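You operate a simulated robot arm through the tools that you are given. There is no shell and no other tool. Be economical: measure what you need, move in short steps, check, and stop when the job is done.

The job below is to be done with a simulated two-armed robot. You get a single attempt, and the scene is never put back.

Task
Take the wedge bundle from the black belt and leave it on the cardboard sheet there. Take the spare nozzle from the cross belt and leave it on the blue notebook. Put the test blank with the smallest size on its label from the packing stand on top of the blank stack there. Pick up the 25 pcs order card with one hand, pass it to the other hand and put it on the cross belt. Fetch the white carton from the cross belt and stand it on top of the belt roll there. Put the white carton that says "A" from the cross belt on the packing stand and the white carton marked "B" on top of the brown board scraps there. Do these in any order. Set down upright: spare nozzle, carton, white carton.
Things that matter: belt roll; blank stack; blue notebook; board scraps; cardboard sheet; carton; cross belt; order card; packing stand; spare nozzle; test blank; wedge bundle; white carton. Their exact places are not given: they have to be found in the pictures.

Only the result counts: the job must be done as asked and must still hold three seconds after the hand-in. Knocking over, shifting, dropping, spilling or breaking anything else fails it. Flat cloth is picked up by pressing the open fingertips on it (5 to 10 N) and closing them slowly along it; thin cloth reads only 2 to 8 mm in the jaws.

Robot
Two 6-joint arms with two-finger parallel grippers on one trunk, on a base that drives. Base frame: it is fixed to the floor where the robot stands at the start and does not move with it; the origin is under the middle of the robot, x ahead of it, y to its left, z up; the surface under the hand at the start is at about z = 900. Readings come in mm, rad, newtons and seconds.
The left shoulder is at the start at [80, 216, 1571], the right one opposite. With the tool pointing down near the work surface each hand reaches from about 100 to 720 mm from the robot's upright axis, wherever it stands, measured 20 degrees to its own side. Places, roughly: belt roll (12x12x4 cm) [2000, 600, 900]; blank stack [1000, 1750, 750]; blue notebook (16x21x2 cm) [1400, 700, 900]; board scraps (17x6x4 cm) [2700, 900, 900]; cardboard sheet (27x24x1 cm) [1100, -400, 900]; carton [1750, 750, 1000]; cross belt [1600, 700, 800]; order card [750, 1750, 750]; packing stand [1200, 1500, 600]; spare nozzle (5x9x10 cm) [1000, 900, 900]; test blank [1250, 1250, 500]; wedge bundle [500, 0, 1000]; white carton [2250, 750, 1000]. Payload 3.43 kg a hand.
Tool frame (each hand has its own): the origin (TCP) lies between the finger pads and is the grasp point; the fingertips stand 30 mm ahead of it; z points along the fingers, y is the line along which they close. The gripper opens to 94 mm. The fingers are 28 mm wide and 10 mm thick; the gripper's body (50 by 96 mm) begins 55 mm behind the TCP.
Orientation is told as [roll, pitch, yaw] about the base's x, y, z axes, in that order, counted from this pose: with the fingers straight down and closing along the base's y, the tool's x points along the base's -x, its y along +y and its z along -z.

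Tools
- The arms move only by the tool step_arm. It takes "left_increments", "right_increments" or both (then of equal length, played together; a hand with none holds still); each is a list of rows, each an object of numbers (a shift or turn left out is 0, a gripper value left out holds the last): "dx", "dy", "dz": the shift along the base's x, y, z in units of 400 mm (1.0 is 400 mm); "ax", "ay", "az": the turn, a rotation vector about the base's x, y, z in units of 60 degrees (1.0 is 60 degrees); "claw": the gripper command, from -1 (shut) to 1 (fully open), values between in proportion. In form: [{"dx": .., "dy": .., "dz": .., "ax": .., "ay": .., "az": .., "claw": ..}, ...]. A call has 1 to 10 rows; each row is the pose to reach, as a shift and turn from the pose commanded when the call began. A call with a number of a shift or a turn outside -1 to 1 is refused whole. A row lasts 0.2 s, in which the tool goes at most 50 mm and 0.15 rad; a call with a longer step from one row to the next is refused whole, and so is a gripper value outside its range. A pose out of reach is approached as far as the arm can. The call stops where the force on the tool passes 40 N (or 10 N more than at its start, if that is more) or the arm is blocked; 0.2 s more then pass. Each finger travels about 72 mm/s and halts on what it meets, pressing with about 44 N; the grip force reading is that of the motor and also rises with nothing between the fingers. The clock runs only during rows and for 0.2 s after the last one: add rows that repeat a pose to give the fingers time. It gives the time, the measured TCP pose, the force on the tool (base axes), the opening and the grip force at its end, in the units of the frame above (readings bear some noise), with the torque about the TCP (base axes, N m) and any sound that the robot's microphone picked up, and new pictures: "pictures" is both (left out), scene, wrist or none (wrist: the cameras of the hands that moved).
- Cameras (640 x 400 px; columns grow to the right, rows downward): "scene" is now at [100, 20.1, 1725.5]; the picture's right is [0.25, -0.97, 0.00], its down [-0.78, -0.20, -0.59] and it looks along [0.57, 0.15, -0.80] (base axes); focal length 285 px, centre (320, 200). "left" rides on the left gripper at [76, -14, -103] in its tool frame; the picture's right is [0.18, 0.98, 0.00], its down [-0.75, 0.14, -0.64] and it looks along [-0.63, 0.12, 0.77] (tool axes); focal length 243 px, centre (320, 200). "right" rides on the right gripper at [76, 14, -103] in its tool frame; the picture's right is [-0.18, 0.98, 0.00], its down [-0.75, -0.14, -0.64] and it looks along [-0.63, -0.12, 0.77] (tool axes); focal length 243 px, centre (320, 200).
- move_column(by): slides the trunk up (or, below 0, down) by that many mm; the arms and the scene camera ride with it, the base frame stays. It gives what a move gives, with no picture.
- base_move(legs): drives the robot by 1 to 6 legs, each [ahead, left, turn to the left] in mm, mm and rad, along the robot's own axes; the way and the turn of a leg run together, so that a leg with both is an arc; at most 1500 mm and 3.142 rad a leg. The arms and the cameras ride along, it lands a little off, and it stops where it bumps. It gives what a move gives, and a new picture of the scene camera.
- aim_head(pan, tilt): turns the head with the scene camera to pan (to the left, within 1.501 rad either way) and tilt (down, from -0.506 to 1.204), counted from straight ahead of the robot. It gives what a move gives, and a new picture of the scene camera.
- pixel_to_xyz(camera, pixels): for up to 12 pixels [column, row] of the newest picture of that camera ("zoom" is the newest enlarged one), the place [x, y, z] in the base frame of the surface seen there, good to about 2 mm. No time passes.
- zoom(camera, box): a new picture of the part [left, top, right, bottom] of that camera's present view, enlarged. No time passes.
- job_done(): hands the job in; it is judged then, once.

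Work in short steps. Measure before you move; look again where a grasp or a placing could have gone wrong, and mend it. You have 145 turns and 260 pictures in all, those below and enlarged ones among them. Open the grippers and draw the arms clear of the work before you hand the job in, unless the task says otherwise; then end with one line.

The tools are called after "Request:" as a command line: name --argument value ..., lists and objects as JSON in quotes. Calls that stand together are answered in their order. step_arm: Moves the arms, as the interface text tells. Its arguments: {"type":"object","properties":{"left_increments":{"type":"array"},"right_increments":{"type":"array"},"pictures":{"type":"string","enum":["both","scene","wrist","none"]}},"required":[]} The other tools are called the same way: move_column (by) slides the trunk up or down; base_move (legs) drives the base; aim_head (pan, tilt) turns the head that bears the scene camera; pixel_to_xyz (camera, pixels) gives the place of the surface under pixels of a picture; zoom (camera, box) takes an enlarged picture of a part of a camera's view; job_done () hands the job in.

At the start:

```text
clock: 0.0
left_ee_pos: [518.3, 339.3, 998.8]
left_ee_rot: [0.0, 0.001, 0.0]
left_wrist_force: [-0.8, 0.5, -0.2]
left_wrist_torque: [-0.01, -0.02, 0.03]
left_opening: 93.9
left_grip_force: 0.0
right_ee_pos: [432.8, -158.9, 999.1]
right_ee_rot: [0.001, 0.0, 0.001]
right_wrist_force: [-0.4, 0.2, 1.1]
right_wrist_torque: [0.01, 0.0, -0.01]
right_opening: 93.9
right_grip_force: 0.1
trunk travel left (down, up): [-801.0, 39.0]
robot x, y, heading: [0.8, 0.5, 0.001]
head pan, tilt: [0.255, 0.935]
```

scene: 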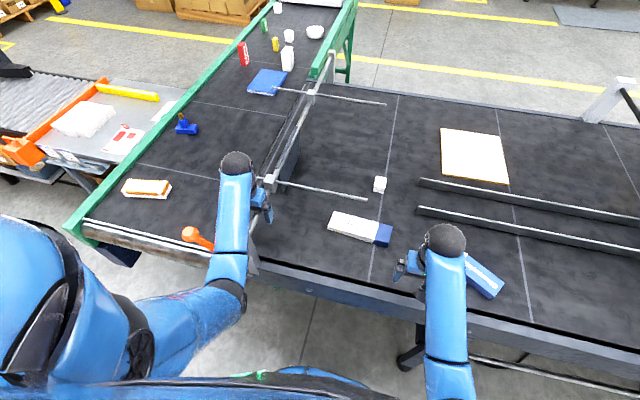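
right: 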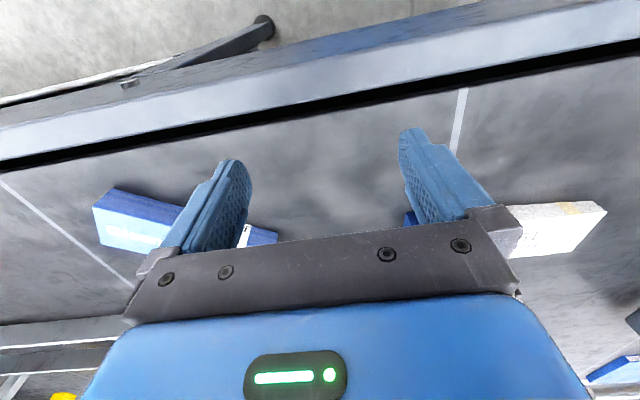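
left: 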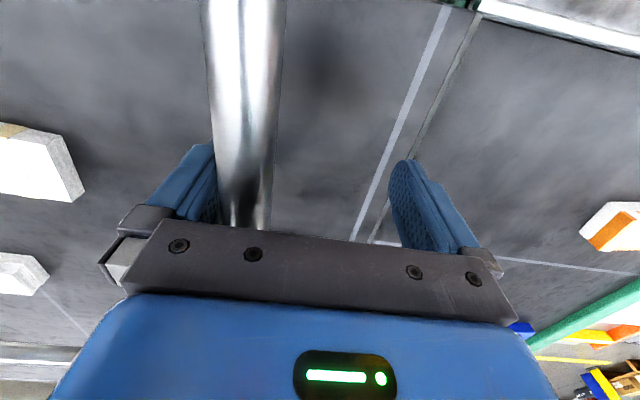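

The scene shows a black belt with a cardboard sheet at (473,155), a white/blue block at (360,228) and a blue one near (485,275); I zoom in to identify the wedge bundle and the cross-belt items.

Request:
zoom --camera "scene" --box '[300, 120, 540, 310]'

Request:
zoom --camera "scene" --box '[160, 0, 360, 140]'

Request:
zoom --camera "scene" --box '[0, 60, 260, 260]'

Request:
pixel_to_xyz --camera "scene" --pixels '[[473, 155], [360, 226], [485, 275], [380, 184], [186, 125], [266, 82], [148, 188], [287, 58], [315, 32], [83, 120], [123, 140], [195, 236]]'

```text
2.11 times, centred on (420, 215) of scene
```

zoom: 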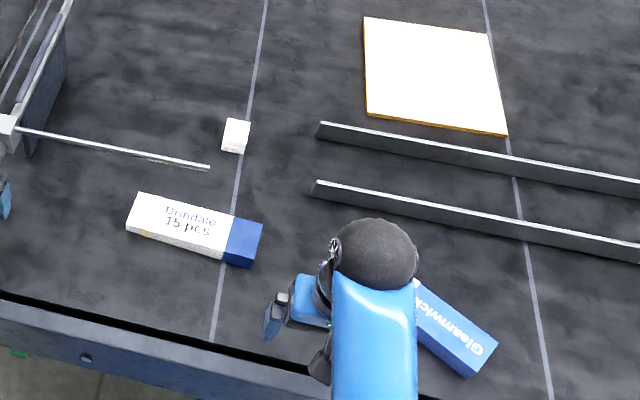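

```text
2.86 times, centred on (260, 70) of scene
```

zoom: 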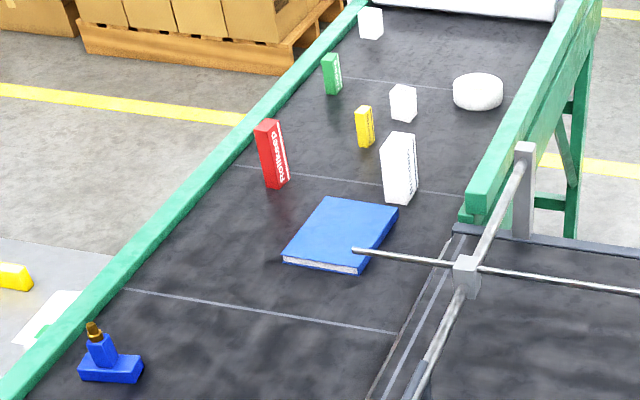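

```text
2.00 times, centred on (130, 160) of scene
```

zoom: 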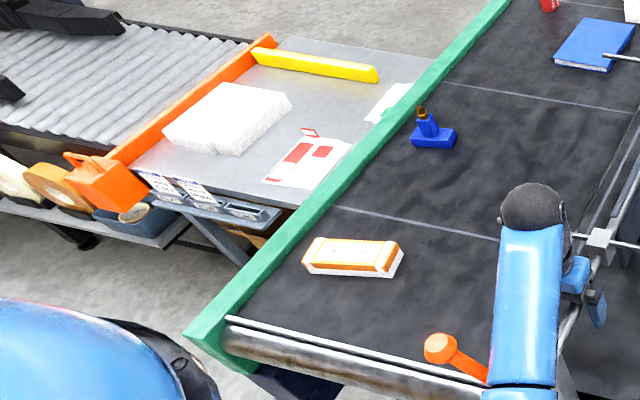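

```text
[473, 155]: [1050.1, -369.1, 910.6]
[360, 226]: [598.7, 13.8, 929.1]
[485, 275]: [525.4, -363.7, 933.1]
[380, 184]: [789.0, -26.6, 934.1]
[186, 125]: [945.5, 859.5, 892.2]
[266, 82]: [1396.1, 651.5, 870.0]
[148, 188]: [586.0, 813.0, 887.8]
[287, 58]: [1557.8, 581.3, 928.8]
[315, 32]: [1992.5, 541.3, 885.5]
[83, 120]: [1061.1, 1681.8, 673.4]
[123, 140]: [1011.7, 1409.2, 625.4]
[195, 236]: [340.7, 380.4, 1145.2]
```

Brindale "15 pcs" bar at (598,14) and Gleamwick bar at (525,-364) are candidates; I retract both arms up to clear the view and look again.

Request:
step_arm --right_increments '[{"dz": 0.12}, {"dz": 0.24, "dx": -0.1}, {"dz": 0.36, "dx": -0.2}, {"dz": 0.45, "dx": -0.25}]' --left_increments '[{"dz": 0.12}, {"dz": 0.24, "dx": -0.1}, {"dz": 0.36, "dx": -0.2}, {"dz": 0.45, "dx": -0.3}]' --pictures "both"

Request:
aim_head --pan -0.5 --tilt 0.9

Request:
aim_head --pan 1.0 --tilt 0.7

Request:
aim_head --pan 0.3 --tilt 0.4

```text
refused: row 2 steps farther than a row can; nothing moved
```

```text
clock: 1.1
left_ee_pos: [519.2, 339.3, 1000.4]
left_ee_rot: [-0.001, 0.0, 0.001]
left_wrist_force: [0.3, 0.2, 0.8]
left_wrist_torque: [-0.02, -0.04, 0.02]
left_opening: 93.9
left_grip_force: 0.1
right_ee_pos: [433.2, -157.4, 999.9]
right_ee_rot: [0.0, 0.0, 0.001]
right_wrist_force: [-0.5, 0.9, -0.1]
right_wrist_torque: [0.01, 0.02, 0.01]
right_opening: 93.9
right_grip_force: 0.1
trunk travel left (down, up): [-801.0, 39.0]
robot x, y, heading: [-1.2, 0.4, 0.002]
head pan, tilt: [-0.499, 0.901]
```

scene: 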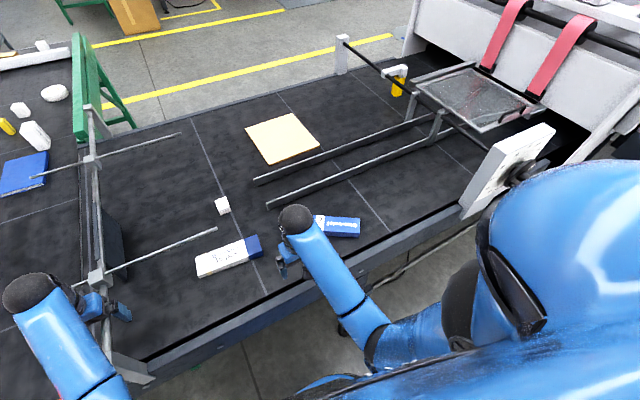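

```text
clock: 2.7
left_ee_pos: [518.4, 338.1, 999.3]
left_ee_rot: [0.0, 0.0, 0.0]
left_wrist_force: [0.0, -0.2, 0.3]
left_wrist_torque: [0.0, -0.01, -0.02]
left_opening: 94.1
left_grip_force: 0.0
right_ee_pos: [433.2, -158.8, 1000.1]
right_ee_rot: [-0.001, 0.0, 0.001]
right_wrist_force: [-0.5, -0.5, 0.8]
right_wrist_torque: [-0.02, 0.01, -0.02]
right_opening: 93.8
right_grip_force: 0.0
trunk travel left (down, up): [-801.0, 39.0]
robot x, y, heading: [-3.0, 3.3, -0.0]
head pan, tilt: [1.0, 0.7]
```

scene: 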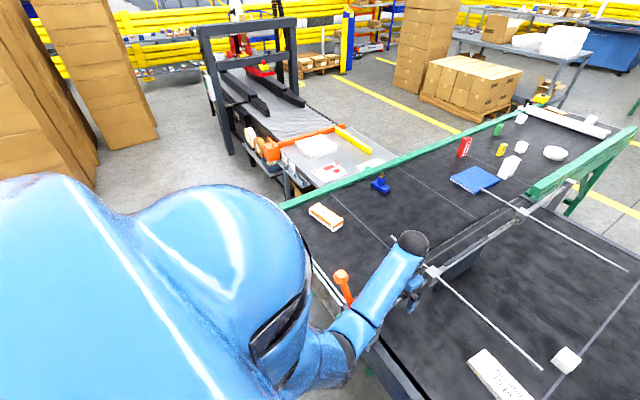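

```text
clock: 3.8
left_ee_pos: [518.7, 338.4, 999.4]
left_ee_rot: [0.0, -0.001, -0.001]
left_wrist_force: [-0.6, -0.8, -0.2]
left_wrist_torque: [0.0, 0.0, -0.01]
left_opening: 93.9
left_grip_force: 0.1
right_ee_pos: [432.7, -158.6, 999.4]
right_ee_rot: [0.001, 0.0, 0.001]
right_wrist_force: [-1.2, -0.1, 0.2]
right_wrist_torque: [0.02, -0.02, -0.01]
right_opening: 94.0
right_grip_force: 0.0
trunk travel left (down, up): [-801.0, 39.0]
robot x, y, heading: [3.2, 0.7, 0.003]
head pan, tilt: [0.3, 0.4]
```

scene: 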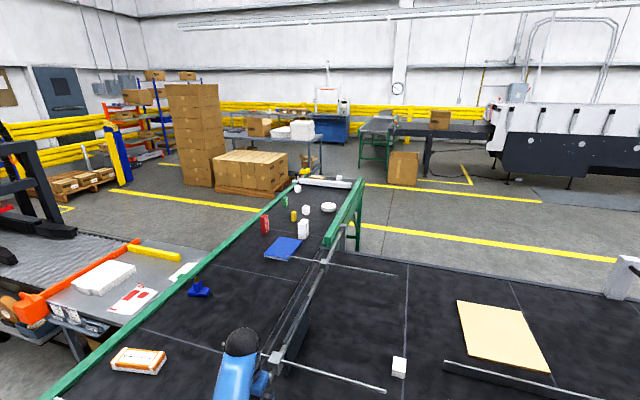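

Scene now shows the layout: cross belt running away along x, packing stand to its left, black belt to the right. I measure structure corners and floor spaces.

Request:
pixel_to_xyz --camera "scene" --pixels '[[60, 398], [290, 190], [360, 184], [325, 246], [407, 264], [640, 290], [250, 190], [380, 240], [200, 245], [125, 242], [25, 325], [430, 170]]'

Request:
zoom --camera "scene" --box '[230, 160, 390, 280]'

Request:
aim_head --pan 1.2 --tilt 0.35

Request:
aim_head --pan -1.0 --tilt 0.5

```text
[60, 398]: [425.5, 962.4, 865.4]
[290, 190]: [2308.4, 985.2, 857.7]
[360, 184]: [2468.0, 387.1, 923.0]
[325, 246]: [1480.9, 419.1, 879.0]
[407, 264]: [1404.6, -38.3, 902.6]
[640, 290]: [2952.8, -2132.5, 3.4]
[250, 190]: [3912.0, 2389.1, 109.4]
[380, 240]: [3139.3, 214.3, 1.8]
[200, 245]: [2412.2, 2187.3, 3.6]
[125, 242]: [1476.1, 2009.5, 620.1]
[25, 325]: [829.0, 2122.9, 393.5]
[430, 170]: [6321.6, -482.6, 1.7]
```

```text
3.33 times, centred on (310, 220) of scene
```

zoom: 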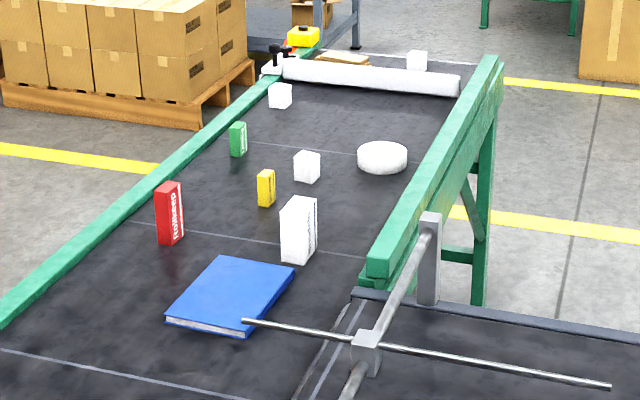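

```text
clock: 5.0
left_ee_pos: [519.7, 339.2, 1000.5]
left_ee_rot: [0.001, 0.001, -0.001]
left_wrist_force: [0.1, 0.5, 0.0]
left_wrist_torque: [0.0, -0.01, 0.01]
left_opening: 94.0
left_grip_force: 0.1
right_ee_pos: [433.2, -158.4, 999.4]
right_ee_rot: [0.001, 0.001, 0.001]
right_wrist_force: [-1.3, -0.5, 0.0]
right_wrist_torque: [-0.01, -0.03, 0.01]
right_opening: 94.1
right_grip_force: 0.0
trunk travel left (down, up): [-801.0, 39.0]
robot x, y, heading: [-4.0, 0.8, 0.003]
head pan, tilt: [1.201, 0.351]
```

scene: 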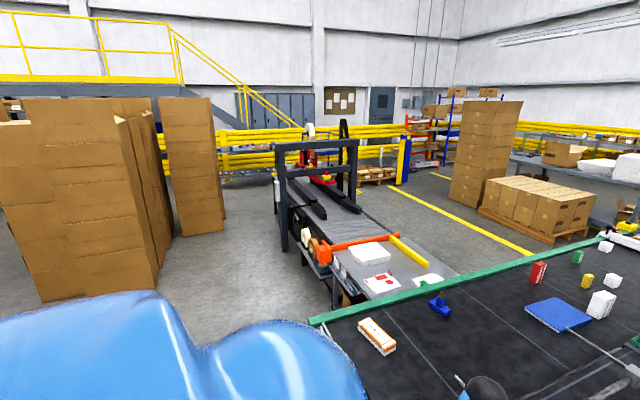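

```text
clock: 7.0
left_ee_pos: [519.1, 338.3, 999.2]
left_ee_rot: [0.0, 0.001, -0.001]
left_wrist_force: [-0.1, 1.3, 0.1]
left_wrist_torque: [-0.02, -0.02, 0.01]
left_opening: 94.2
left_grip_force: 0.0
right_ee_pos: [433.7, -158.5, 998.3]
right_ee_rot: [0.0, 0.002, 0.001]
right_wrist_force: [0.0, 0.2, -0.2]
right_wrist_torque: [-0.02, 0.0, -0.01]
right_opening: 93.9
right_grip_force: 0.0
trunk travel left (down, up): [-801.0, 39.0]
robot x, y, heading: [3.8, 0.2, 0.001]
head pan, tilt: [-1.0, 0.499]
```

scene: 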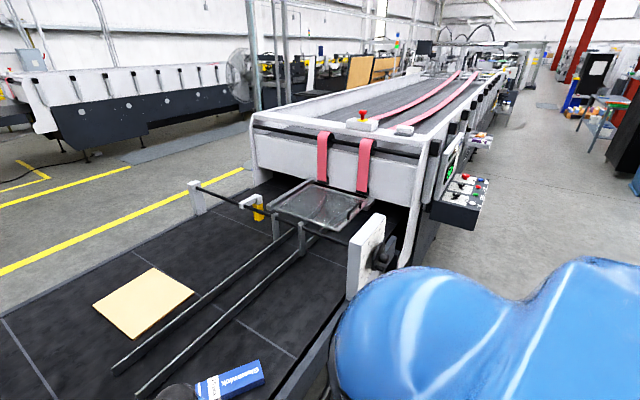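

The right side is blocked by a long machine; I check the left route past the roller conveyor and frame.

Request:
aim_head --pan 1.2 --tilt 0.35

Request:
pixel_to_xyz --camera "scene" --pixels '[[284, 250], [356, 200], [335, 192], [250, 195], [300, 280], [375, 190], [340, 305], [380, 215], [420, 240], [470, 250], [160, 290], [222, 225]]'

Request:
zoom --camera "scene" --box '[220, 110, 480, 310]'

```text
clock: 9.1
left_ee_pos: [520.2, 338.8, 1000.5]
left_ee_rot: [0.0, -0.001, -0.001]
left_wrist_force: [0.4, 0.1, -0.2]
left_wrist_torque: [0.0, -0.01, 0.02]
left_opening: 94.1
left_grip_force: 0.0
right_ee_pos: [432.9, -157.9, 1000.3]
right_ee_rot: [-0.001, 0.001, 0.0]
right_wrist_force: [0.3, -0.5, -0.5]
right_wrist_torque: [-0.01, 0.01, -0.03]
right_opening: 93.9
right_grip_force: 0.1
trunk travel left (down, up): [-801.0, 39.0]
robot x, y, heading: [-2.9, 2.4, 0.001]
head pan, tilt: [1.201, 0.351]
```

scene: 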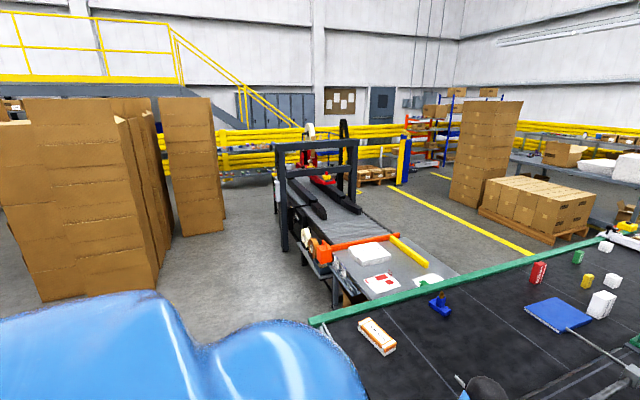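

```text
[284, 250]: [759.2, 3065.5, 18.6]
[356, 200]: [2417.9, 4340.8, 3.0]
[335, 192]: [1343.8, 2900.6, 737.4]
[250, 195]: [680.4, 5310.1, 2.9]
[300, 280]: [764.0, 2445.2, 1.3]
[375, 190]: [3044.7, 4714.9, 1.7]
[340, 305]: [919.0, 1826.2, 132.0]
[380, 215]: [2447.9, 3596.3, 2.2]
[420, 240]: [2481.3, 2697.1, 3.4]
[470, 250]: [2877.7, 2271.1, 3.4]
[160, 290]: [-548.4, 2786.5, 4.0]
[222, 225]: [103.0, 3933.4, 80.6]
```

```text
2.00 times, centred on (350, 210) of scene
```

zoom: 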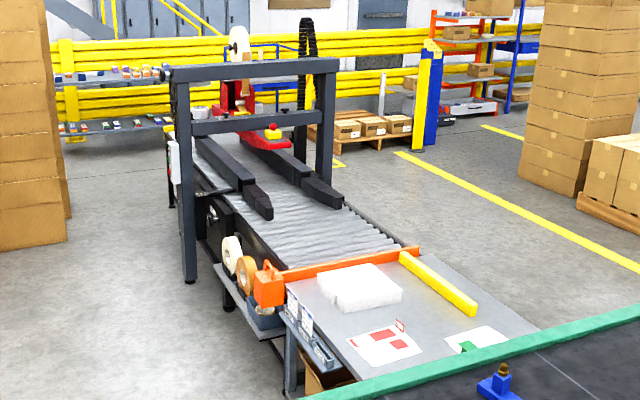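

Route around the left exists (conveyor ends near y≈4200, fence y≈5300). First the wedge bundle: look straight down ahead at the Brindale bar and measure.

Request:
aim_head --pan -0.1 --tilt 1.05

Request:
step_arm --right_increments '[{"dz": 0.1}, {"dz": 0.2}, {"dz": 0.3}, {"dz": 0.38}]' --left_increments '[{"dz": 0.1}, {"dz": 0.2}, {"dz": 0.3}, {"dz": 0.4}]' --pictures "both"

Request:
zoom --camera "scene" --box '[180, 80, 480, 270]'

```text
clock: 10.6
left_ee_pos: [518.9, 338.7, 1000.1]
left_ee_rot: [0.0, 0.0, -0.001]
left_wrist_force: [0.0, 1.4, -0.7]
left_wrist_torque: [0.0, 0.04, -0.04]
left_opening: 93.8
left_grip_force: 0.0
right_ee_pos: [433.0, -158.6, 1000.4]
right_ee_rot: [0.0, 0.001, -0.002]
right_wrist_force: [-0.1, -0.8, -0.3]
right_wrist_torque: [-0.03, -0.02, 0.0]
right_opening: 94.1
right_grip_force: 0.1
trunk travel left (down, up): [-801.0, 39.0]
robot x, y, heading: [-0.5, 0.0, 0.002]
head pan, tilt: [-0.099, 1.051]
```

scene: 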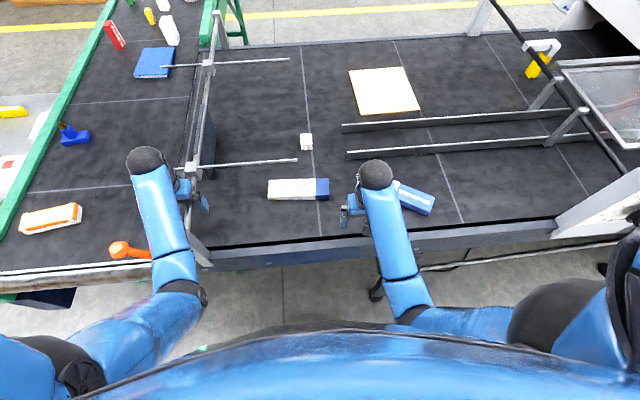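

```text
clock: 11.6
left_ee_pos: [570.1, 345.7, 1065.8]
left_ee_rot: [0.0, -0.002, -0.002]
left_wrist_force: [-2.4, -13.0, -3.2]
left_wrist_torque: [-0.26, 0.06, 0.03]
left_opening: 93.9
left_grip_force: 0.1
left hand out of reach, approached as far as the arm can: row 1, 2, 3, 4
right_ee_pos: [445.8, -157.9, 1008.0]
right_ee_rot: [0.004, -0.004, -0.001]
right_wrist_force: [0.8, -0.2, 0.1]
right_wrist_torque: [0.01, -0.02, 0.01]
right_opening: 94.2
right_grip_force: 0.1
right hand out of reach, approached as far as the arm can: row 1, 2, 3, 4
trunk travel left (down, up): [-801.0, 39.0]
robot x, y, heading: [-0.9, -2.0, -0.001]
head pan, tilt: [-0.099, 1.051]
```

scene: 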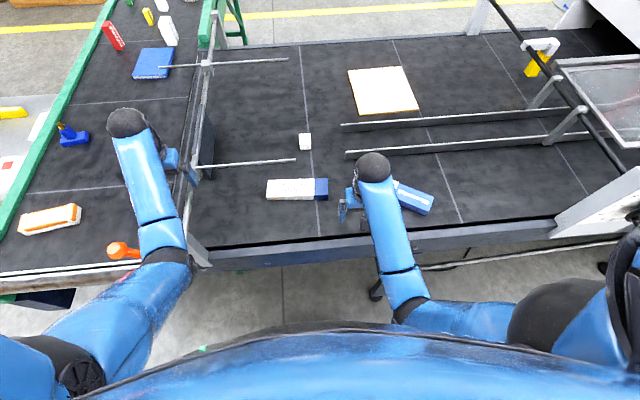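
right: 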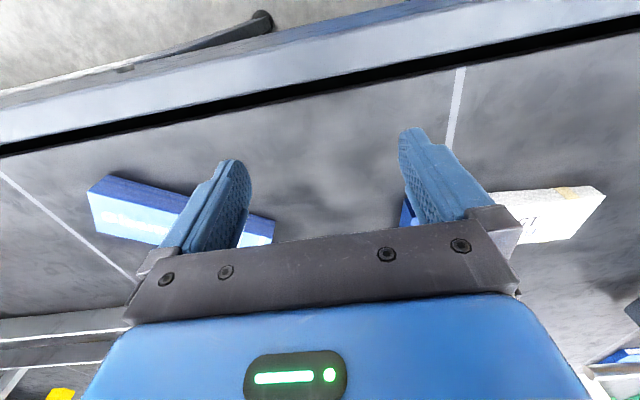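
left: 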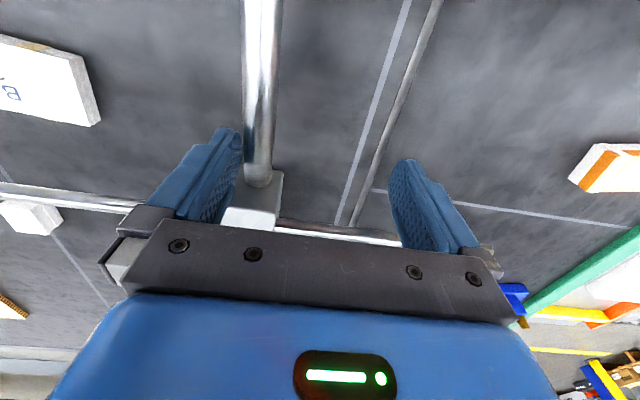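

```text
2.11 times, centred on (330, 175) of scene
```

zoom: 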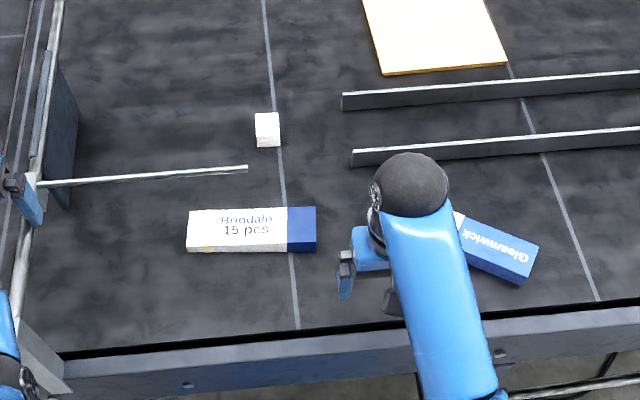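

Left hand reads -13 N in y (near the side rail), so I bring it back away from the rail; hands can't go higher there.

Request:
step_arm --left_increments '[{"dx": -0.06, "dz": -0.05}, {"dx": -0.12, "dz": -0.1}, {"dx": -0.2, "dz": -0.14}]' --pictures "scene"

Request:
pixel_to_xyz --camera "right" --pixels '[[565, 215], [520, 250], [600, 195], [180, 225], [120, 215]]'

Request:
pixel_to_xyz --camera "zoom" --pixels '[[190, 212], [188, 248], [315, 208], [315, 250], [290, 230], [245, 168], [150, 175], [342, 100], [352, 158], [384, 74], [504, 64], [266, 130]]'

```text
clock: 12.4
left_ee_pos: [500.0, 345.6, 1014.2]
left_ee_rot: [-0.008, -0.008, -0.012]
left_wrist_force: [7.7, -27.6, -6.6]
left_wrist_torque: [0.82, 0.24, 0.64]
left_opening: 94.1
left_grip_force: 0.3
right_ee_pos: [446.2, -158.5, 1009.5]
right_ee_rot: [0.002, -0.004, -0.005]
right_wrist_force: [-0.1, 0.4, 0.8]
right_wrist_torque: [-0.04, 0.0, -0.01]
right_opening: 93.8
right_grip_force: 0.0
trunk travel left (down, up): [-801.0, 39.0]
robot x, y, heading: [-2.5, -2.2, -0.005]
head pan, tilt: [-0.099, 1.051]
stopped in row 3 (left hand): the force on the tool passed its limit at 86 N (the readings are from after the stop); the commanded pose is now the measured one
```

scene: 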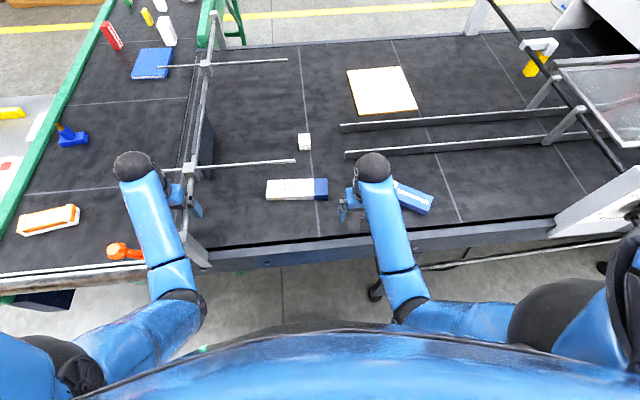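

```text
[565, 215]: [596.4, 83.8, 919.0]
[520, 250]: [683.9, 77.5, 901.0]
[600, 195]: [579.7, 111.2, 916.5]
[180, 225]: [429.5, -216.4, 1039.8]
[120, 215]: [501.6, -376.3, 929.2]
```

```text
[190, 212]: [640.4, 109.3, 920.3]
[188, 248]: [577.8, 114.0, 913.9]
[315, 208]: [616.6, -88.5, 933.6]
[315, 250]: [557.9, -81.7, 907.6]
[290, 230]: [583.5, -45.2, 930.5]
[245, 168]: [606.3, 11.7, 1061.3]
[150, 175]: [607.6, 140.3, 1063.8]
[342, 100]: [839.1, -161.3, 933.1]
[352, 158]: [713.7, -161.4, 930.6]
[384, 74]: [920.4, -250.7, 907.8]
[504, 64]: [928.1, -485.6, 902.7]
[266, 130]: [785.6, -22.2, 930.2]
```

Left hand collides with something near the rail; I look at the left camera and measure the tube.

Request:
step_arm --left_increments '[{"dx": 0}]' --pictures "wrist"

Request:
zoom --camera "scene" --box '[100, 130, 260, 270]'

Request:
pixel_to_xyz --camera "scene" --pixels '[[200, 100], [194, 150], [190, 175], [210, 25], [207, 64], [205, 165], [197, 260], [190, 225], [230, 164]]'

```text
clock: 12.8
left_ee_pos: [499.5, 343.9, 1014.0]
left_ee_rot: [-0.003, -0.004, -0.005]
left_wrist_force: [2.5, -26.0, -6.6]
left_wrist_torque: [0.9, 0.21, 0.38]
left_opening: 94.2
left_grip_force: 0.0
right_ee_pos: [448.4, -160.5, 1007.5]
right_ee_rot: [0.003, -0.003, -0.003]
right_wrist_force: [-0.1, 0.4, -0.4]
right_wrist_torque: [-0.03, 0.04, -0.01]
right_opening: 93.9
right_grip_force: 0.0
trunk travel left (down, up): [-801.0, 39.0]
robot x, y, heading: [2.6, 0.3, -0.006]
head pan, tilt: [-0.099, 1.051]
```

left: 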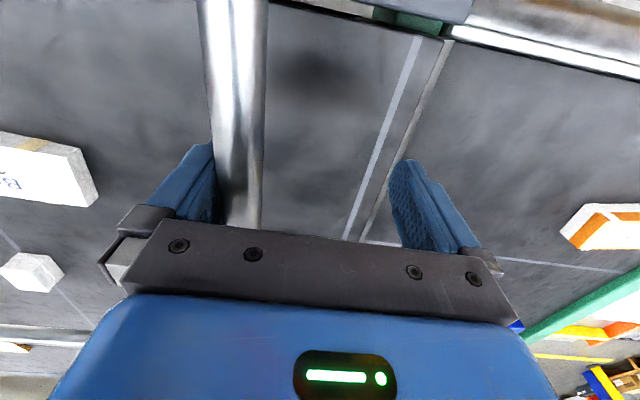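

```text
2.86 times, centred on (180, 200) of scene
```

zoom: 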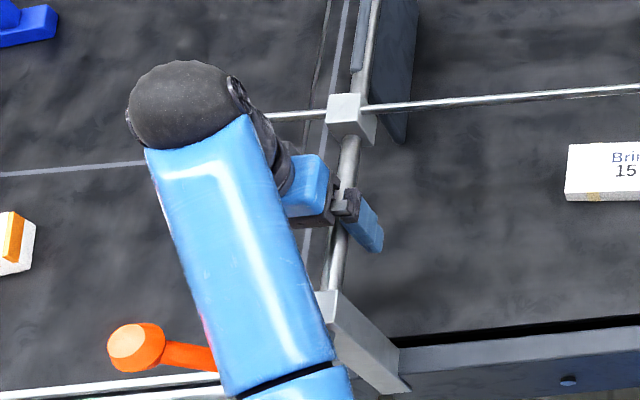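

```text
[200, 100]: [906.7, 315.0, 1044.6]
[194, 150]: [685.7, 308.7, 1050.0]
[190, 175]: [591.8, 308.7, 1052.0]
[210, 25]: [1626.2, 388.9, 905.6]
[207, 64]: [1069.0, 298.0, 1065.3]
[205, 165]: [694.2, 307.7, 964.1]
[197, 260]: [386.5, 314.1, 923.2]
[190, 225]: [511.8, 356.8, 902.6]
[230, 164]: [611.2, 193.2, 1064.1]
```

The tube (y≈310, z≈1045) lies between the left fingers and touches the −y finger. I centre the hand on it (dy −32 mm), then raise the column.

Request:
step_arm --left_increments '[{"dy": -0.04}, {"dy": -0.08}]' --pictures "none"

Request:
move_column --by 38

Request:
step_arm --left_increments '[{"dx": 0.07, "dz": 0.02}, {"dx": 0.13, "dz": 0.05}]' --pictures "wrist"

```text
clock: 13.4
left_ee_pos: [497.1, 316.1, 1016.4]
left_ee_rot: [-0.002, -0.009, -0.003]
left_wrist_force: [-0.4, 0.3, 0.1]
left_wrist_torque: [0.03, -0.01, -0.01]
left_opening: 94.1
left_grip_force: 0.1
right_ee_pos: [445.4, -156.6, 1008.6]
right_ee_rot: [0.001, -0.001, -0.001]
right_wrist_force: [0.5, -1.3, 0.6]
right_wrist_torque: [-0.01, 0.01, 0.03]
right_opening: 94.0
right_grip_force: 0.1
trunk travel left (down, up): [-801.0, 39.0]
robot x, y, heading: [-0.6, -0.9, -0.007]
head pan, tilt: [-0.099, 1.051]
```

```text
clock: 14.2
left_ee_pos: [497.1, 316.6, 1052.5]
left_ee_rot: [-0.001, -0.009, -0.004]
left_wrist_force: [-0.4, 0.1, 0.2]
left_wrist_torque: [-0.01, -0.01, 0.02]
left_opening: 93.9
left_grip_force: 0.1
right_ee_pos: [445.4, -156.5, 1046.5]
right_ee_rot: [0.003, -0.002, -0.003]
right_wrist_force: [-0.1, 0.6, 0.5]
right_wrist_torque: [0.01, 0.03, -0.02]
right_opening: 93.7
right_grip_force: 0.0
trunk travel left (down, up): [-839.0, 1.0]
robot x, y, heading: [2.4, 4.5, -0.0]
head pan, tilt: [-0.099, 1.051]
```

```text
clock: 14.8
left_ee_pos: [550.5, 316.9, 1072.6]
left_ee_rot: [-0.005, -0.005, -0.005]
left_wrist_force: [0.3, 0.0, -1.5]
left_wrist_torque: [0.0, 0.01, -0.03]
left_opening: 93.8
left_grip_force: 0.1
right_ee_pos: [447.0, -156.0, 1046.7]
right_ee_rot: [0.0, -0.003, -0.002]
right_wrist_force: [0.6, 0.5, -0.7]
right_wrist_torque: [0.0, 0.06, 0.02]
right_opening: 93.9
right_grip_force: 0.1
trunk travel left (down, up): [-839.0, 1.0]
robot x, y, heading: [1.4, 1.5, -0.001]
head pan, tilt: [-0.099, 1.051]
```

left: 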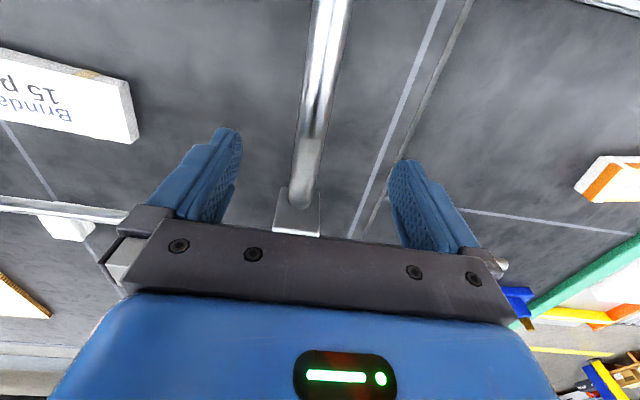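

Tube is centred between the fingers and free. I back the base 60 mm, then lift the left hand forward and up.

Request:
base_move --legs '[[-60, 0, 0]]'

Request:
step_arm --left_increments '[{"dx": 0.05, "dz": 0.03}, {"dx": 0.1, "dz": 0.08}, {"dx": 0.12, "dz": 0.15}, {"dx": 0.12, "dz": 0.2}]' --pictures "wrist"

```text
clock: 15.8
left_ee_pos: [499.3, 317.6, 1065.8]
left_ee_rot: [-0.004, 0.002, -0.006]
left_wrist_force: [0.6, 0.9, -0.4]
left_wrist_torque: [-0.01, 0.06, -0.07]
left_opening: 94.3
left_grip_force: 0.0
right_ee_pos: [397.4, -156.2, 1043.1]
right_ee_rot: [0.0, 0.007, -0.001]
right_wrist_force: [1.4, 0.1, -0.2]
right_wrist_torque: [-0.01, 0.08, 0.04]
right_opening: 94.0
right_grip_force: 0.1
trunk travel left (down, up): [-839.0, 1.0]
robot x, y, heading: [-58.9, -6.4, -0.005]
head pan, tilt: [-0.099, 1.051]
```

scene: 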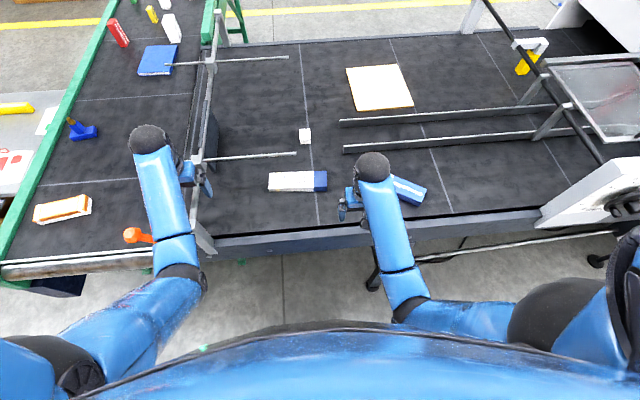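

```text
clock: 16.8
left_ee_pos: [552.9, 319.2, 1131.8]
left_ee_rot: [-0.003, -0.012, -0.005]
left_wrist_force: [-0.2, 0.1, -0.1]
left_wrist_torque: [0.0, -0.03, 0.0]
left_opening: 94.0
left_grip_force: 0.0
left hand out of reach, approached as far as the arm can: row 3, 4
right_ee_pos: [386.8, -154.9, 1048.4]
right_ee_rot: [0.0, -0.006, -0.002]
right_wrist_force: [-0.5, 0.3, 0.8]
right_wrist_torque: [0.01, -0.01, 0.01]
right_opening: 94.2
right_grip_force: 0.0
trunk travel left (down, up): [-839.0, 1.0]
robot x, y, heading: [-57.1, -1.1, -0.002]
head pan, tilt: [-0.099, 1.051]
```

left: 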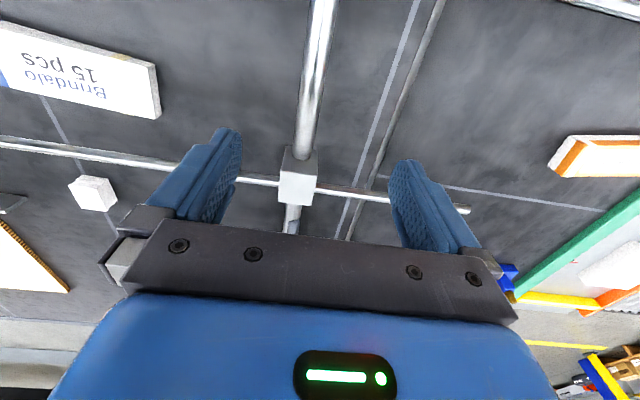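

Left hand is clear above the tube (tips at 1102). Drive back forward 60 mm and start turning the right hand +90° yaw over the Brindale bundle, staying east of the rod end (y≈11).

Request:
base_move --legs '[[60, 0, 0]]'

Request:
step_arm --right_increments '[{"az": 0.14, "dx": 0.05}, {"az": 0.28, "dx": 0.1}, {"az": 0.42, "dx": 0.15, "dy": 0.05}, {"az": 0.56, "dx": 0.2, "dy": 0.1}, {"az": 0.7, "dx": 0.25, "dy": 0.15}, {"az": 0.84, "dx": 0.3, "dy": 0.2}, {"az": 0.98, "dx": 0.35, "dy": 0.25}]' --pictures "none"

Request:
step_arm --right_increments '[{"az": 0.13}, {"az": 0.26}, {"az": 0.39}, {"az": 0.52}, {"az": 0.52}]' --pictures "both"

```text
clock: 17.8
left_ee_pos: [602.0, 320.0, 1138.8]
left_ee_rot: [-0.002, -0.021, -0.004]
left_wrist_force: [-0.4, 0.3, -0.1]
left_wrist_torque: [0.0, -0.1, 0.02]
left_opening: 93.8
left_grip_force: 0.0
right_ee_pos: [435.7, -155.2, 1052.2]
right_ee_rot: [0.001, -0.013, -0.001]
right_wrist_force: [-0.6, -0.1, 1.0]
right_wrist_torque: [-0.02, -0.07, 0.0]
right_opening: 93.9
right_grip_force: 0.0
trunk travel left (down, up): [-839.0, 1.0]
robot x, y, heading: [1.6, -1.8, -0.001]
head pan, tilt: [-0.099, 1.051]
```

scene: 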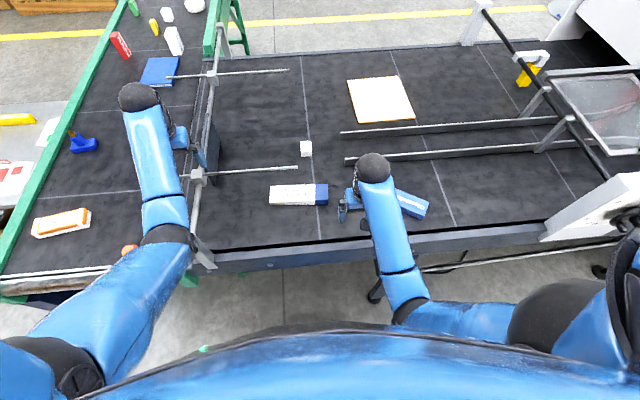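

```text
clock: 19.4
left_ee_pos: [614.2, 320.9, 1130.6]
left_ee_rot: [-0.003, -0.008, -0.003]
left_wrist_force: [-0.8, -0.8, 0.3]
left_wrist_torque: [0.0, 0.03, 0.02]
left_opening: 93.9
left_grip_force: 0.1
right_ee_pos: [587.0, -54.4, 1047.6]
right_ee_rot: [0.002, -0.001, 1.026]
right_wrist_force: [-0.4, -0.9, -0.3]
right_wrist_torque: [0.02, 0.0, -0.02]
right_opening: 93.8
right_grip_force: 0.0
trunk travel left (down, up): [-839.0, 1.0]
robot x, y, heading: [-1.1, -0.0, -0.003]
head pan, tilt: [-0.099, 1.051]
```

```text
clock: 20.6
left_ee_pos: [613.6, 319.9, 1131.4]
left_ee_rot: [-0.002, -0.011, -0.003]
left_wrist_force: [0.0, 0.7, -1.1]
left_wrist_torque: [0.0, 0.03, -0.04]
left_opening: 93.9
left_grip_force: 0.0
right_ee_pos: [585.8, -55.9, 1046.5]
right_ee_rot: [0.0, -0.004, 1.571]
right_wrist_force: [-0.7, 0.4, -1.3]
right_wrist_torque: [0.01, -0.02, 0.0]
right_opening: 93.9
right_grip_force: 0.1
trunk travel left (down, up): [-839.0, 1.0]
robot x, y, heading: [0.5, -5.6, -0.005]
head pan, tilt: [-0.099, 1.051]
```

scene: 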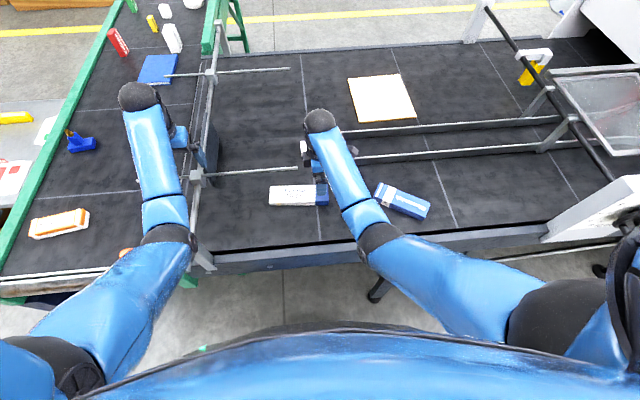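
right: 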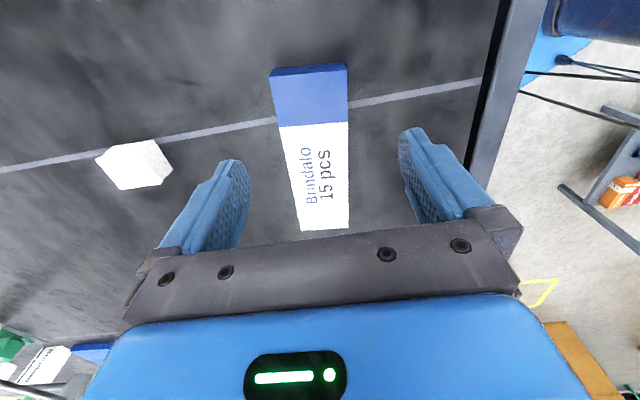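

Bundle lies between the fingers, blue end at top of the wrist view. Measure its edges and top.

Request:
pixel_to_xyz --camera "right" --pixels '[[275, 80], [343, 70], [282, 120], [345, 120], [302, 225], [346, 225], [320, 150], [240, 130], [380, 120], [125, 165]]'

```text
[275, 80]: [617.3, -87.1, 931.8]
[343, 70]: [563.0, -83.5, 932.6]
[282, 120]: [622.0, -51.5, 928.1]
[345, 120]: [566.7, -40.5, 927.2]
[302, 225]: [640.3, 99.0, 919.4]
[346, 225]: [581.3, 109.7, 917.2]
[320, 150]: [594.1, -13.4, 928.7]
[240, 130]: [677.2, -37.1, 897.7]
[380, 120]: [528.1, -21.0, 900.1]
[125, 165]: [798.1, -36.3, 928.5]
```

Bundle axis is turned −0.105 rad; at y≈−36 its centre is x≈595, belt at 899. Descend to z≈934 and close.

Request:
step_arm --right_increments '[{"az": -0.1, "dx": 0.023, "dy": 0.045}, {"az": -0.1, "dx": 0.023, "dy": 0.045, "dz": -0.1}, {"az": -0.1, "dx": 0.023, "dy": 0.045, "dz": -0.2}, {"az": -0.1, "dx": 0.023, "dy": 0.045, "dz": -0.281}, {"az": -0.1, "dx": 0.023, "dy": 0.045, "dz": -0.281}]' --pictures "none"

Request:
step_arm --right_increments '[{"claw": -0.3}, {"claw": -0.6}, {"claw": -1}, {"claw": -1}]' --pictures "wrist"

```text
clock: 21.8
left_ee_pos: [613.2, 320.0, 1131.8]
left_ee_rot: [-0.004, -0.012, -0.003]
left_wrist_force: [0.3, -0.1, 0.2]
left_wrist_torque: [0.01, -0.02, 0.0]
left_opening: 94.1
left_grip_force: 0.0
right_ee_pos: [597.2, -37.1, 934.2]
right_ee_rot: [0.0, -0.002, 1.465]
right_wrist_force: [0.2, 0.6, -0.1]
right_wrist_torque: [0.02, -0.02, -0.01]
right_opening: 94.1
right_grip_force: 0.0
trunk travel left (down, up): [-839.0, 1.0]
robot x, y, heading: [-1.7, -3.4, -0.001]
head pan, tilt: [-0.099, 1.051]
```

```text
clock: 22.8
left_ee_pos: [613.6, 319.5, 1131.0]
left_ee_rot: [-0.002, -0.01, -0.004]
left_wrist_force: [-0.4, 0.2, 0.7]
left_wrist_torque: [0.0, 0.0, 0.0]
left_opening: 93.8
left_grip_force: 0.1
right_ee_pos: [597.3, -39.1, 934.9]
right_ee_rot: [0.0, -0.004, 1.464]
right_wrist_force: [-1.6, -1.4, 0.6]
right_wrist_torque: [0.03, 0.09, 0.14]
right_opening: 64.5
right_grip_force: 43.8
trunk travel left (down, up): [-839.0, 1.0]
robot x, y, heading: [-0.3, -2.0, -0.003]
head pan, tilt: [-0.099, 1.051]
```

right: 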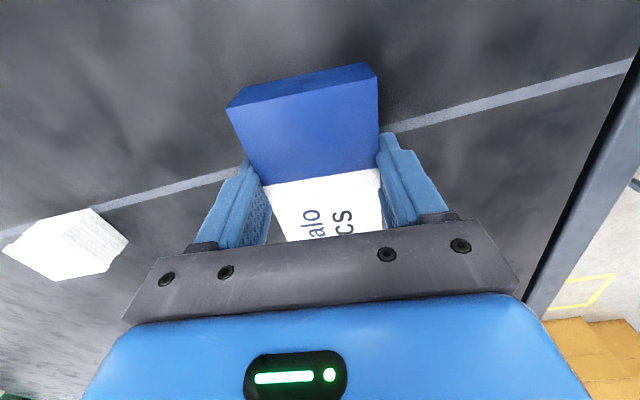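

Gripped (64.5 mm). Lift 60 mm (staying under the rod at z≈1060), then move −y out from under it.

Request:
step_arm --right_increments '[{"dz": 0.05}, {"dz": 0.1}, {"dz": 0.15}, {"dz": 0.16, "dy": -0.1}, {"dz": 0.16, "dy": -0.2}, {"dz": 0.16, "dy": -0.3}, {"dz": 0.2, "dy": -0.4}, {"dz": 0.25, "dy": -0.4}]' --pictures "both"

```text
clock: 24.6
left_ee_pos: [613.6, 320.3, 1131.3]
left_ee_rot: [-0.003, -0.011, -0.004]
left_wrist_force: [-0.3, -0.5, 0.4]
left_wrist_torque: [0.01, 0.01, 0.04]
left_opening: 94.0
left_grip_force: 0.0
right_ee_pos: [596.5, -200.2, 1035.1]
right_ee_rot: [0.0, -0.004, 1.463]
right_wrist_force: [-0.7, 0.0, -1.2]
right_wrist_torque: [-0.05, -0.02, 0.0]
right_opening: 64.0
right_grip_force: 43.6
trunk travel left (down, up): [-839.0, 1.0]
robot x, y, heading: [1.7, 0.1, -0.006]
head pan, tilt: [-0.099, 1.051]
```

scene: 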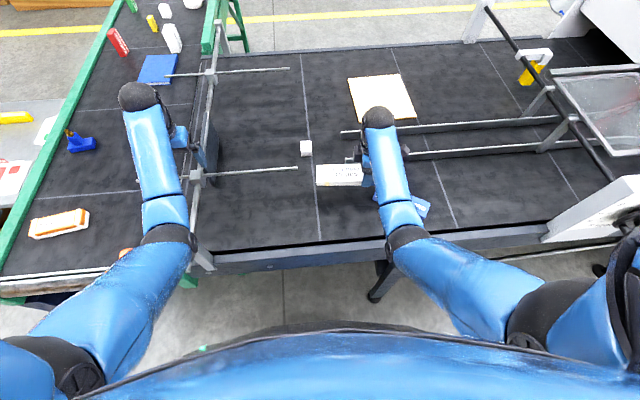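
right: 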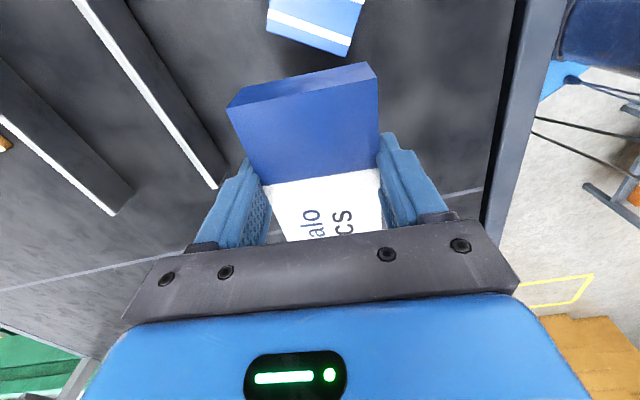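

Held firmly. Check the belt's leg and edge geometry before driving closer.

Request:
pixel_to_xyz --camera "scene" --pixels '[[375, 270], [372, 298], [400, 262], [300, 250], [300, 262], [300, 275], [215, 262], [540, 230], [540, 245], [385, 95], [352, 80], [360, 122]]'

Request:
zoom --camera "scene" --box '[180, 200, 480, 360]'

```text
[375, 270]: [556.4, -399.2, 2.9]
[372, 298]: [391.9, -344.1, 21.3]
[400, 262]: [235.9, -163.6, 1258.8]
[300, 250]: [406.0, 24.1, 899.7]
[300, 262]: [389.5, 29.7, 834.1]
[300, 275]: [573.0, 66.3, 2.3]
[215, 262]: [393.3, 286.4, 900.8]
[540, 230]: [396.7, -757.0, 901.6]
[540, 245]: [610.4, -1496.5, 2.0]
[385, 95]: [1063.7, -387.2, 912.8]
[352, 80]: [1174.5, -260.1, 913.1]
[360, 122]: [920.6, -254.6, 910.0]
```

```text
2.13 times, centred on (330, 280) of scene
```

zoom: 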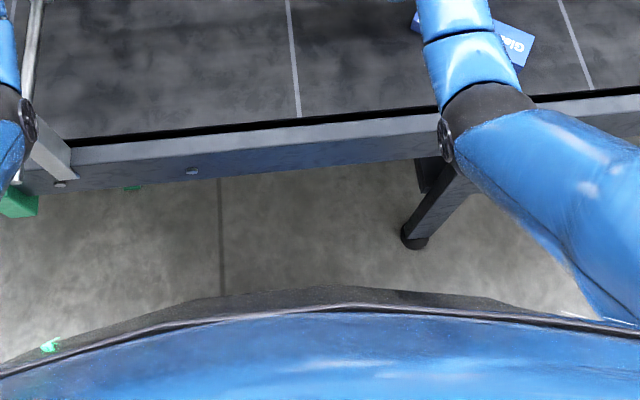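

Sheet spans x 920–1177, y −255…−490. Shift the robot right 180 mm and forward 60 mm.

Request:
base_move --legs '[[0, -180, 0], [60, 0, 0]]'

Request:
step_arm --right_increments '[{"dx": 0.1}, {"dx": 0.2}, {"dx": 0.3}, {"dx": 0.4}]' --pictures "wrist"

```text
clock: 26.6
left_ee_pos: [660.6, 141.8, 1137.7]
left_ee_rot: [-0.005, -0.02, -0.002]
left_wrist_force: [-1.2, -0.2, 0.3]
left_wrist_torque: [-0.02, -0.09, 0.01]
left_opening: 94.0
left_grip_force: 0.1
right_ee_pos: [645.4, -378.7, 1040.0]
right_ee_rot: [-0.012, -0.003, 1.464]
right_wrist_force: [-2.0, -0.1, -1.2]
right_wrist_torque: [-0.08, -0.06, 0.01]
right_opening: 64.2
right_grip_force: 43.9
trunk travel left (down, up): [-839.0, 1.0]
robot x, y, heading: [56.8, -182.2, 0.0]
head pan, tilt: [-0.099, 1.051]
```

scene: 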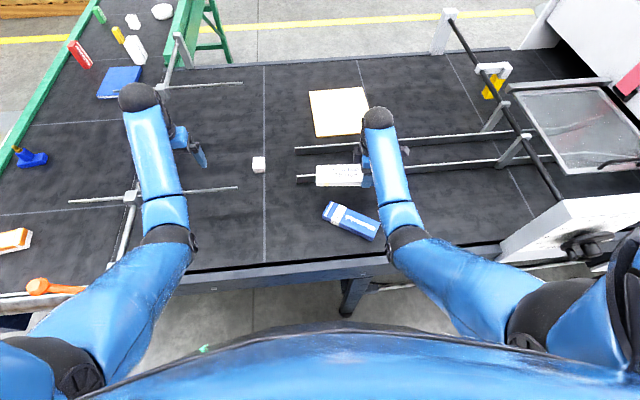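

```text
clock: 27.6
left_ee_pos: [672.8, 141.7, 1129.6]
left_ee_rot: [-0.004, -0.009, -0.004]
left_wrist_force: [0.4, -0.3, 0.4]
left_wrist_torque: [-0.02, 0.05, -0.01]
left_opening: 94.2
left_grip_force: 0.0
right_ee_pos: [773.1, -378.5, 1041.9]
right_ee_rot: [0.001, -0.002, 1.465]
right_wrist_force: [0.1, -0.6, -2.0]
right_wrist_torque: [-0.09, 0.01, -0.01]
right_opening: 64.2
right_grip_force: 43.8
right hand out of reach, approached as far as the arm can: row 3, 4
trunk travel left (down, up): [-839.0, 1.0]
robot x, y, heading: [58.9, -179.0, -0.0]
head pan, tilt: [-0.099, 1.051]
```

right: 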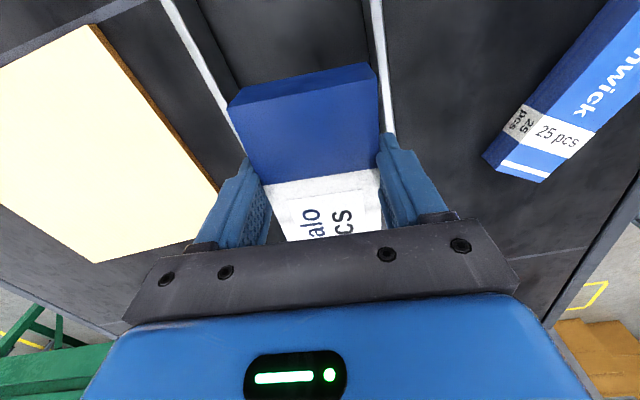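

Reached x≈773 limit. The Gleamwick bar says "25 pcs" too, so I zoom on it to verify which is the wedge bundle.

Request:
zoom --camera "scene" --box '[280, 160, 420, 260]'

Request:
zoom --camera "scene" --box '[0, 190, 120, 310]'

Request:
pixel_to_xyz --camera "scene" --pixels '[[330, 205], [325, 212], [372, 235], [378, 227], [350, 220], [5, 245], [25, 235], [48, 285], [85, 290]]'

```text
4.00 times, centred on (350, 210) of scene
```

zoom: 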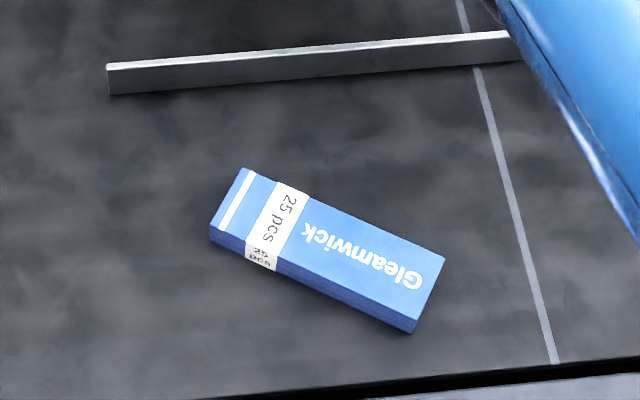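

```text
3.33 times, centred on (60, 250) of scene
```

zoom: 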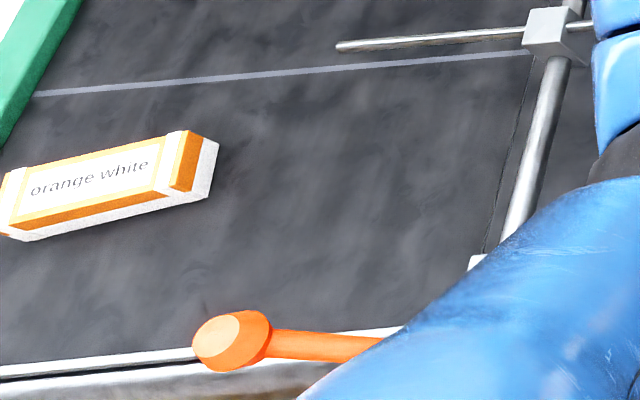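

```text
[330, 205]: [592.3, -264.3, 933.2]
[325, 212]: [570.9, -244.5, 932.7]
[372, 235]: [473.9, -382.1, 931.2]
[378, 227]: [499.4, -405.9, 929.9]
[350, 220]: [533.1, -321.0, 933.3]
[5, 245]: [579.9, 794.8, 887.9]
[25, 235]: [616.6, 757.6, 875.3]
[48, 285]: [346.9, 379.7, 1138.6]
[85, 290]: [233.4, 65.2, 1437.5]
```

I keep the tapered Brindale bar (its place matches). To gain reach, raise the hands relative to the trunk, then lower the column.

Request:
step_arm --right_increments '[{"dz": 0.1}, {"dz": 0.2}, {"dz": 0.3}, {"dz": 0.4}, {"dz": 0.5}]' --left_increments '[{"dz": 0.06, "dx": 0.06}, {"dz": 0.12, "dx": 0.12}, {"dz": 0.2, "dx": 0.15}, {"dz": 0.3, "dx": 0.15}, {"dz": 0.4, "dx": 0.15}]' --pictures "none"

```text
clock: 28.8
left_ee_pos: [772.3, 148.7, 1271.9]
left_ee_rot: [-0.004, -0.01, -0.004]
left_wrist_force: [0.2, -0.4, 0.4]
left_wrist_torque: [-0.02, -0.01, 0.01]
left_opening: 93.8
left_grip_force: 0.1
left hand out of reach, approached as far as the arm can: row 3, 4, 5
right_ee_pos: [773.8, -380.1, 1244.4]
right_ee_rot: [0.001, -0.004, 1.465]
right_wrist_force: [-0.1, -0.2, -1.8]
right_wrist_torque: [-0.03, 0.01, 0.03]
right_opening: 64.4
right_grip_force: 44.4
trunk travel left (down, up): [-839.0, 1.0]
robot x, y, heading: [59.4, -179.5, -0.006]
head pan, tilt: [-0.099, 1.051]
```

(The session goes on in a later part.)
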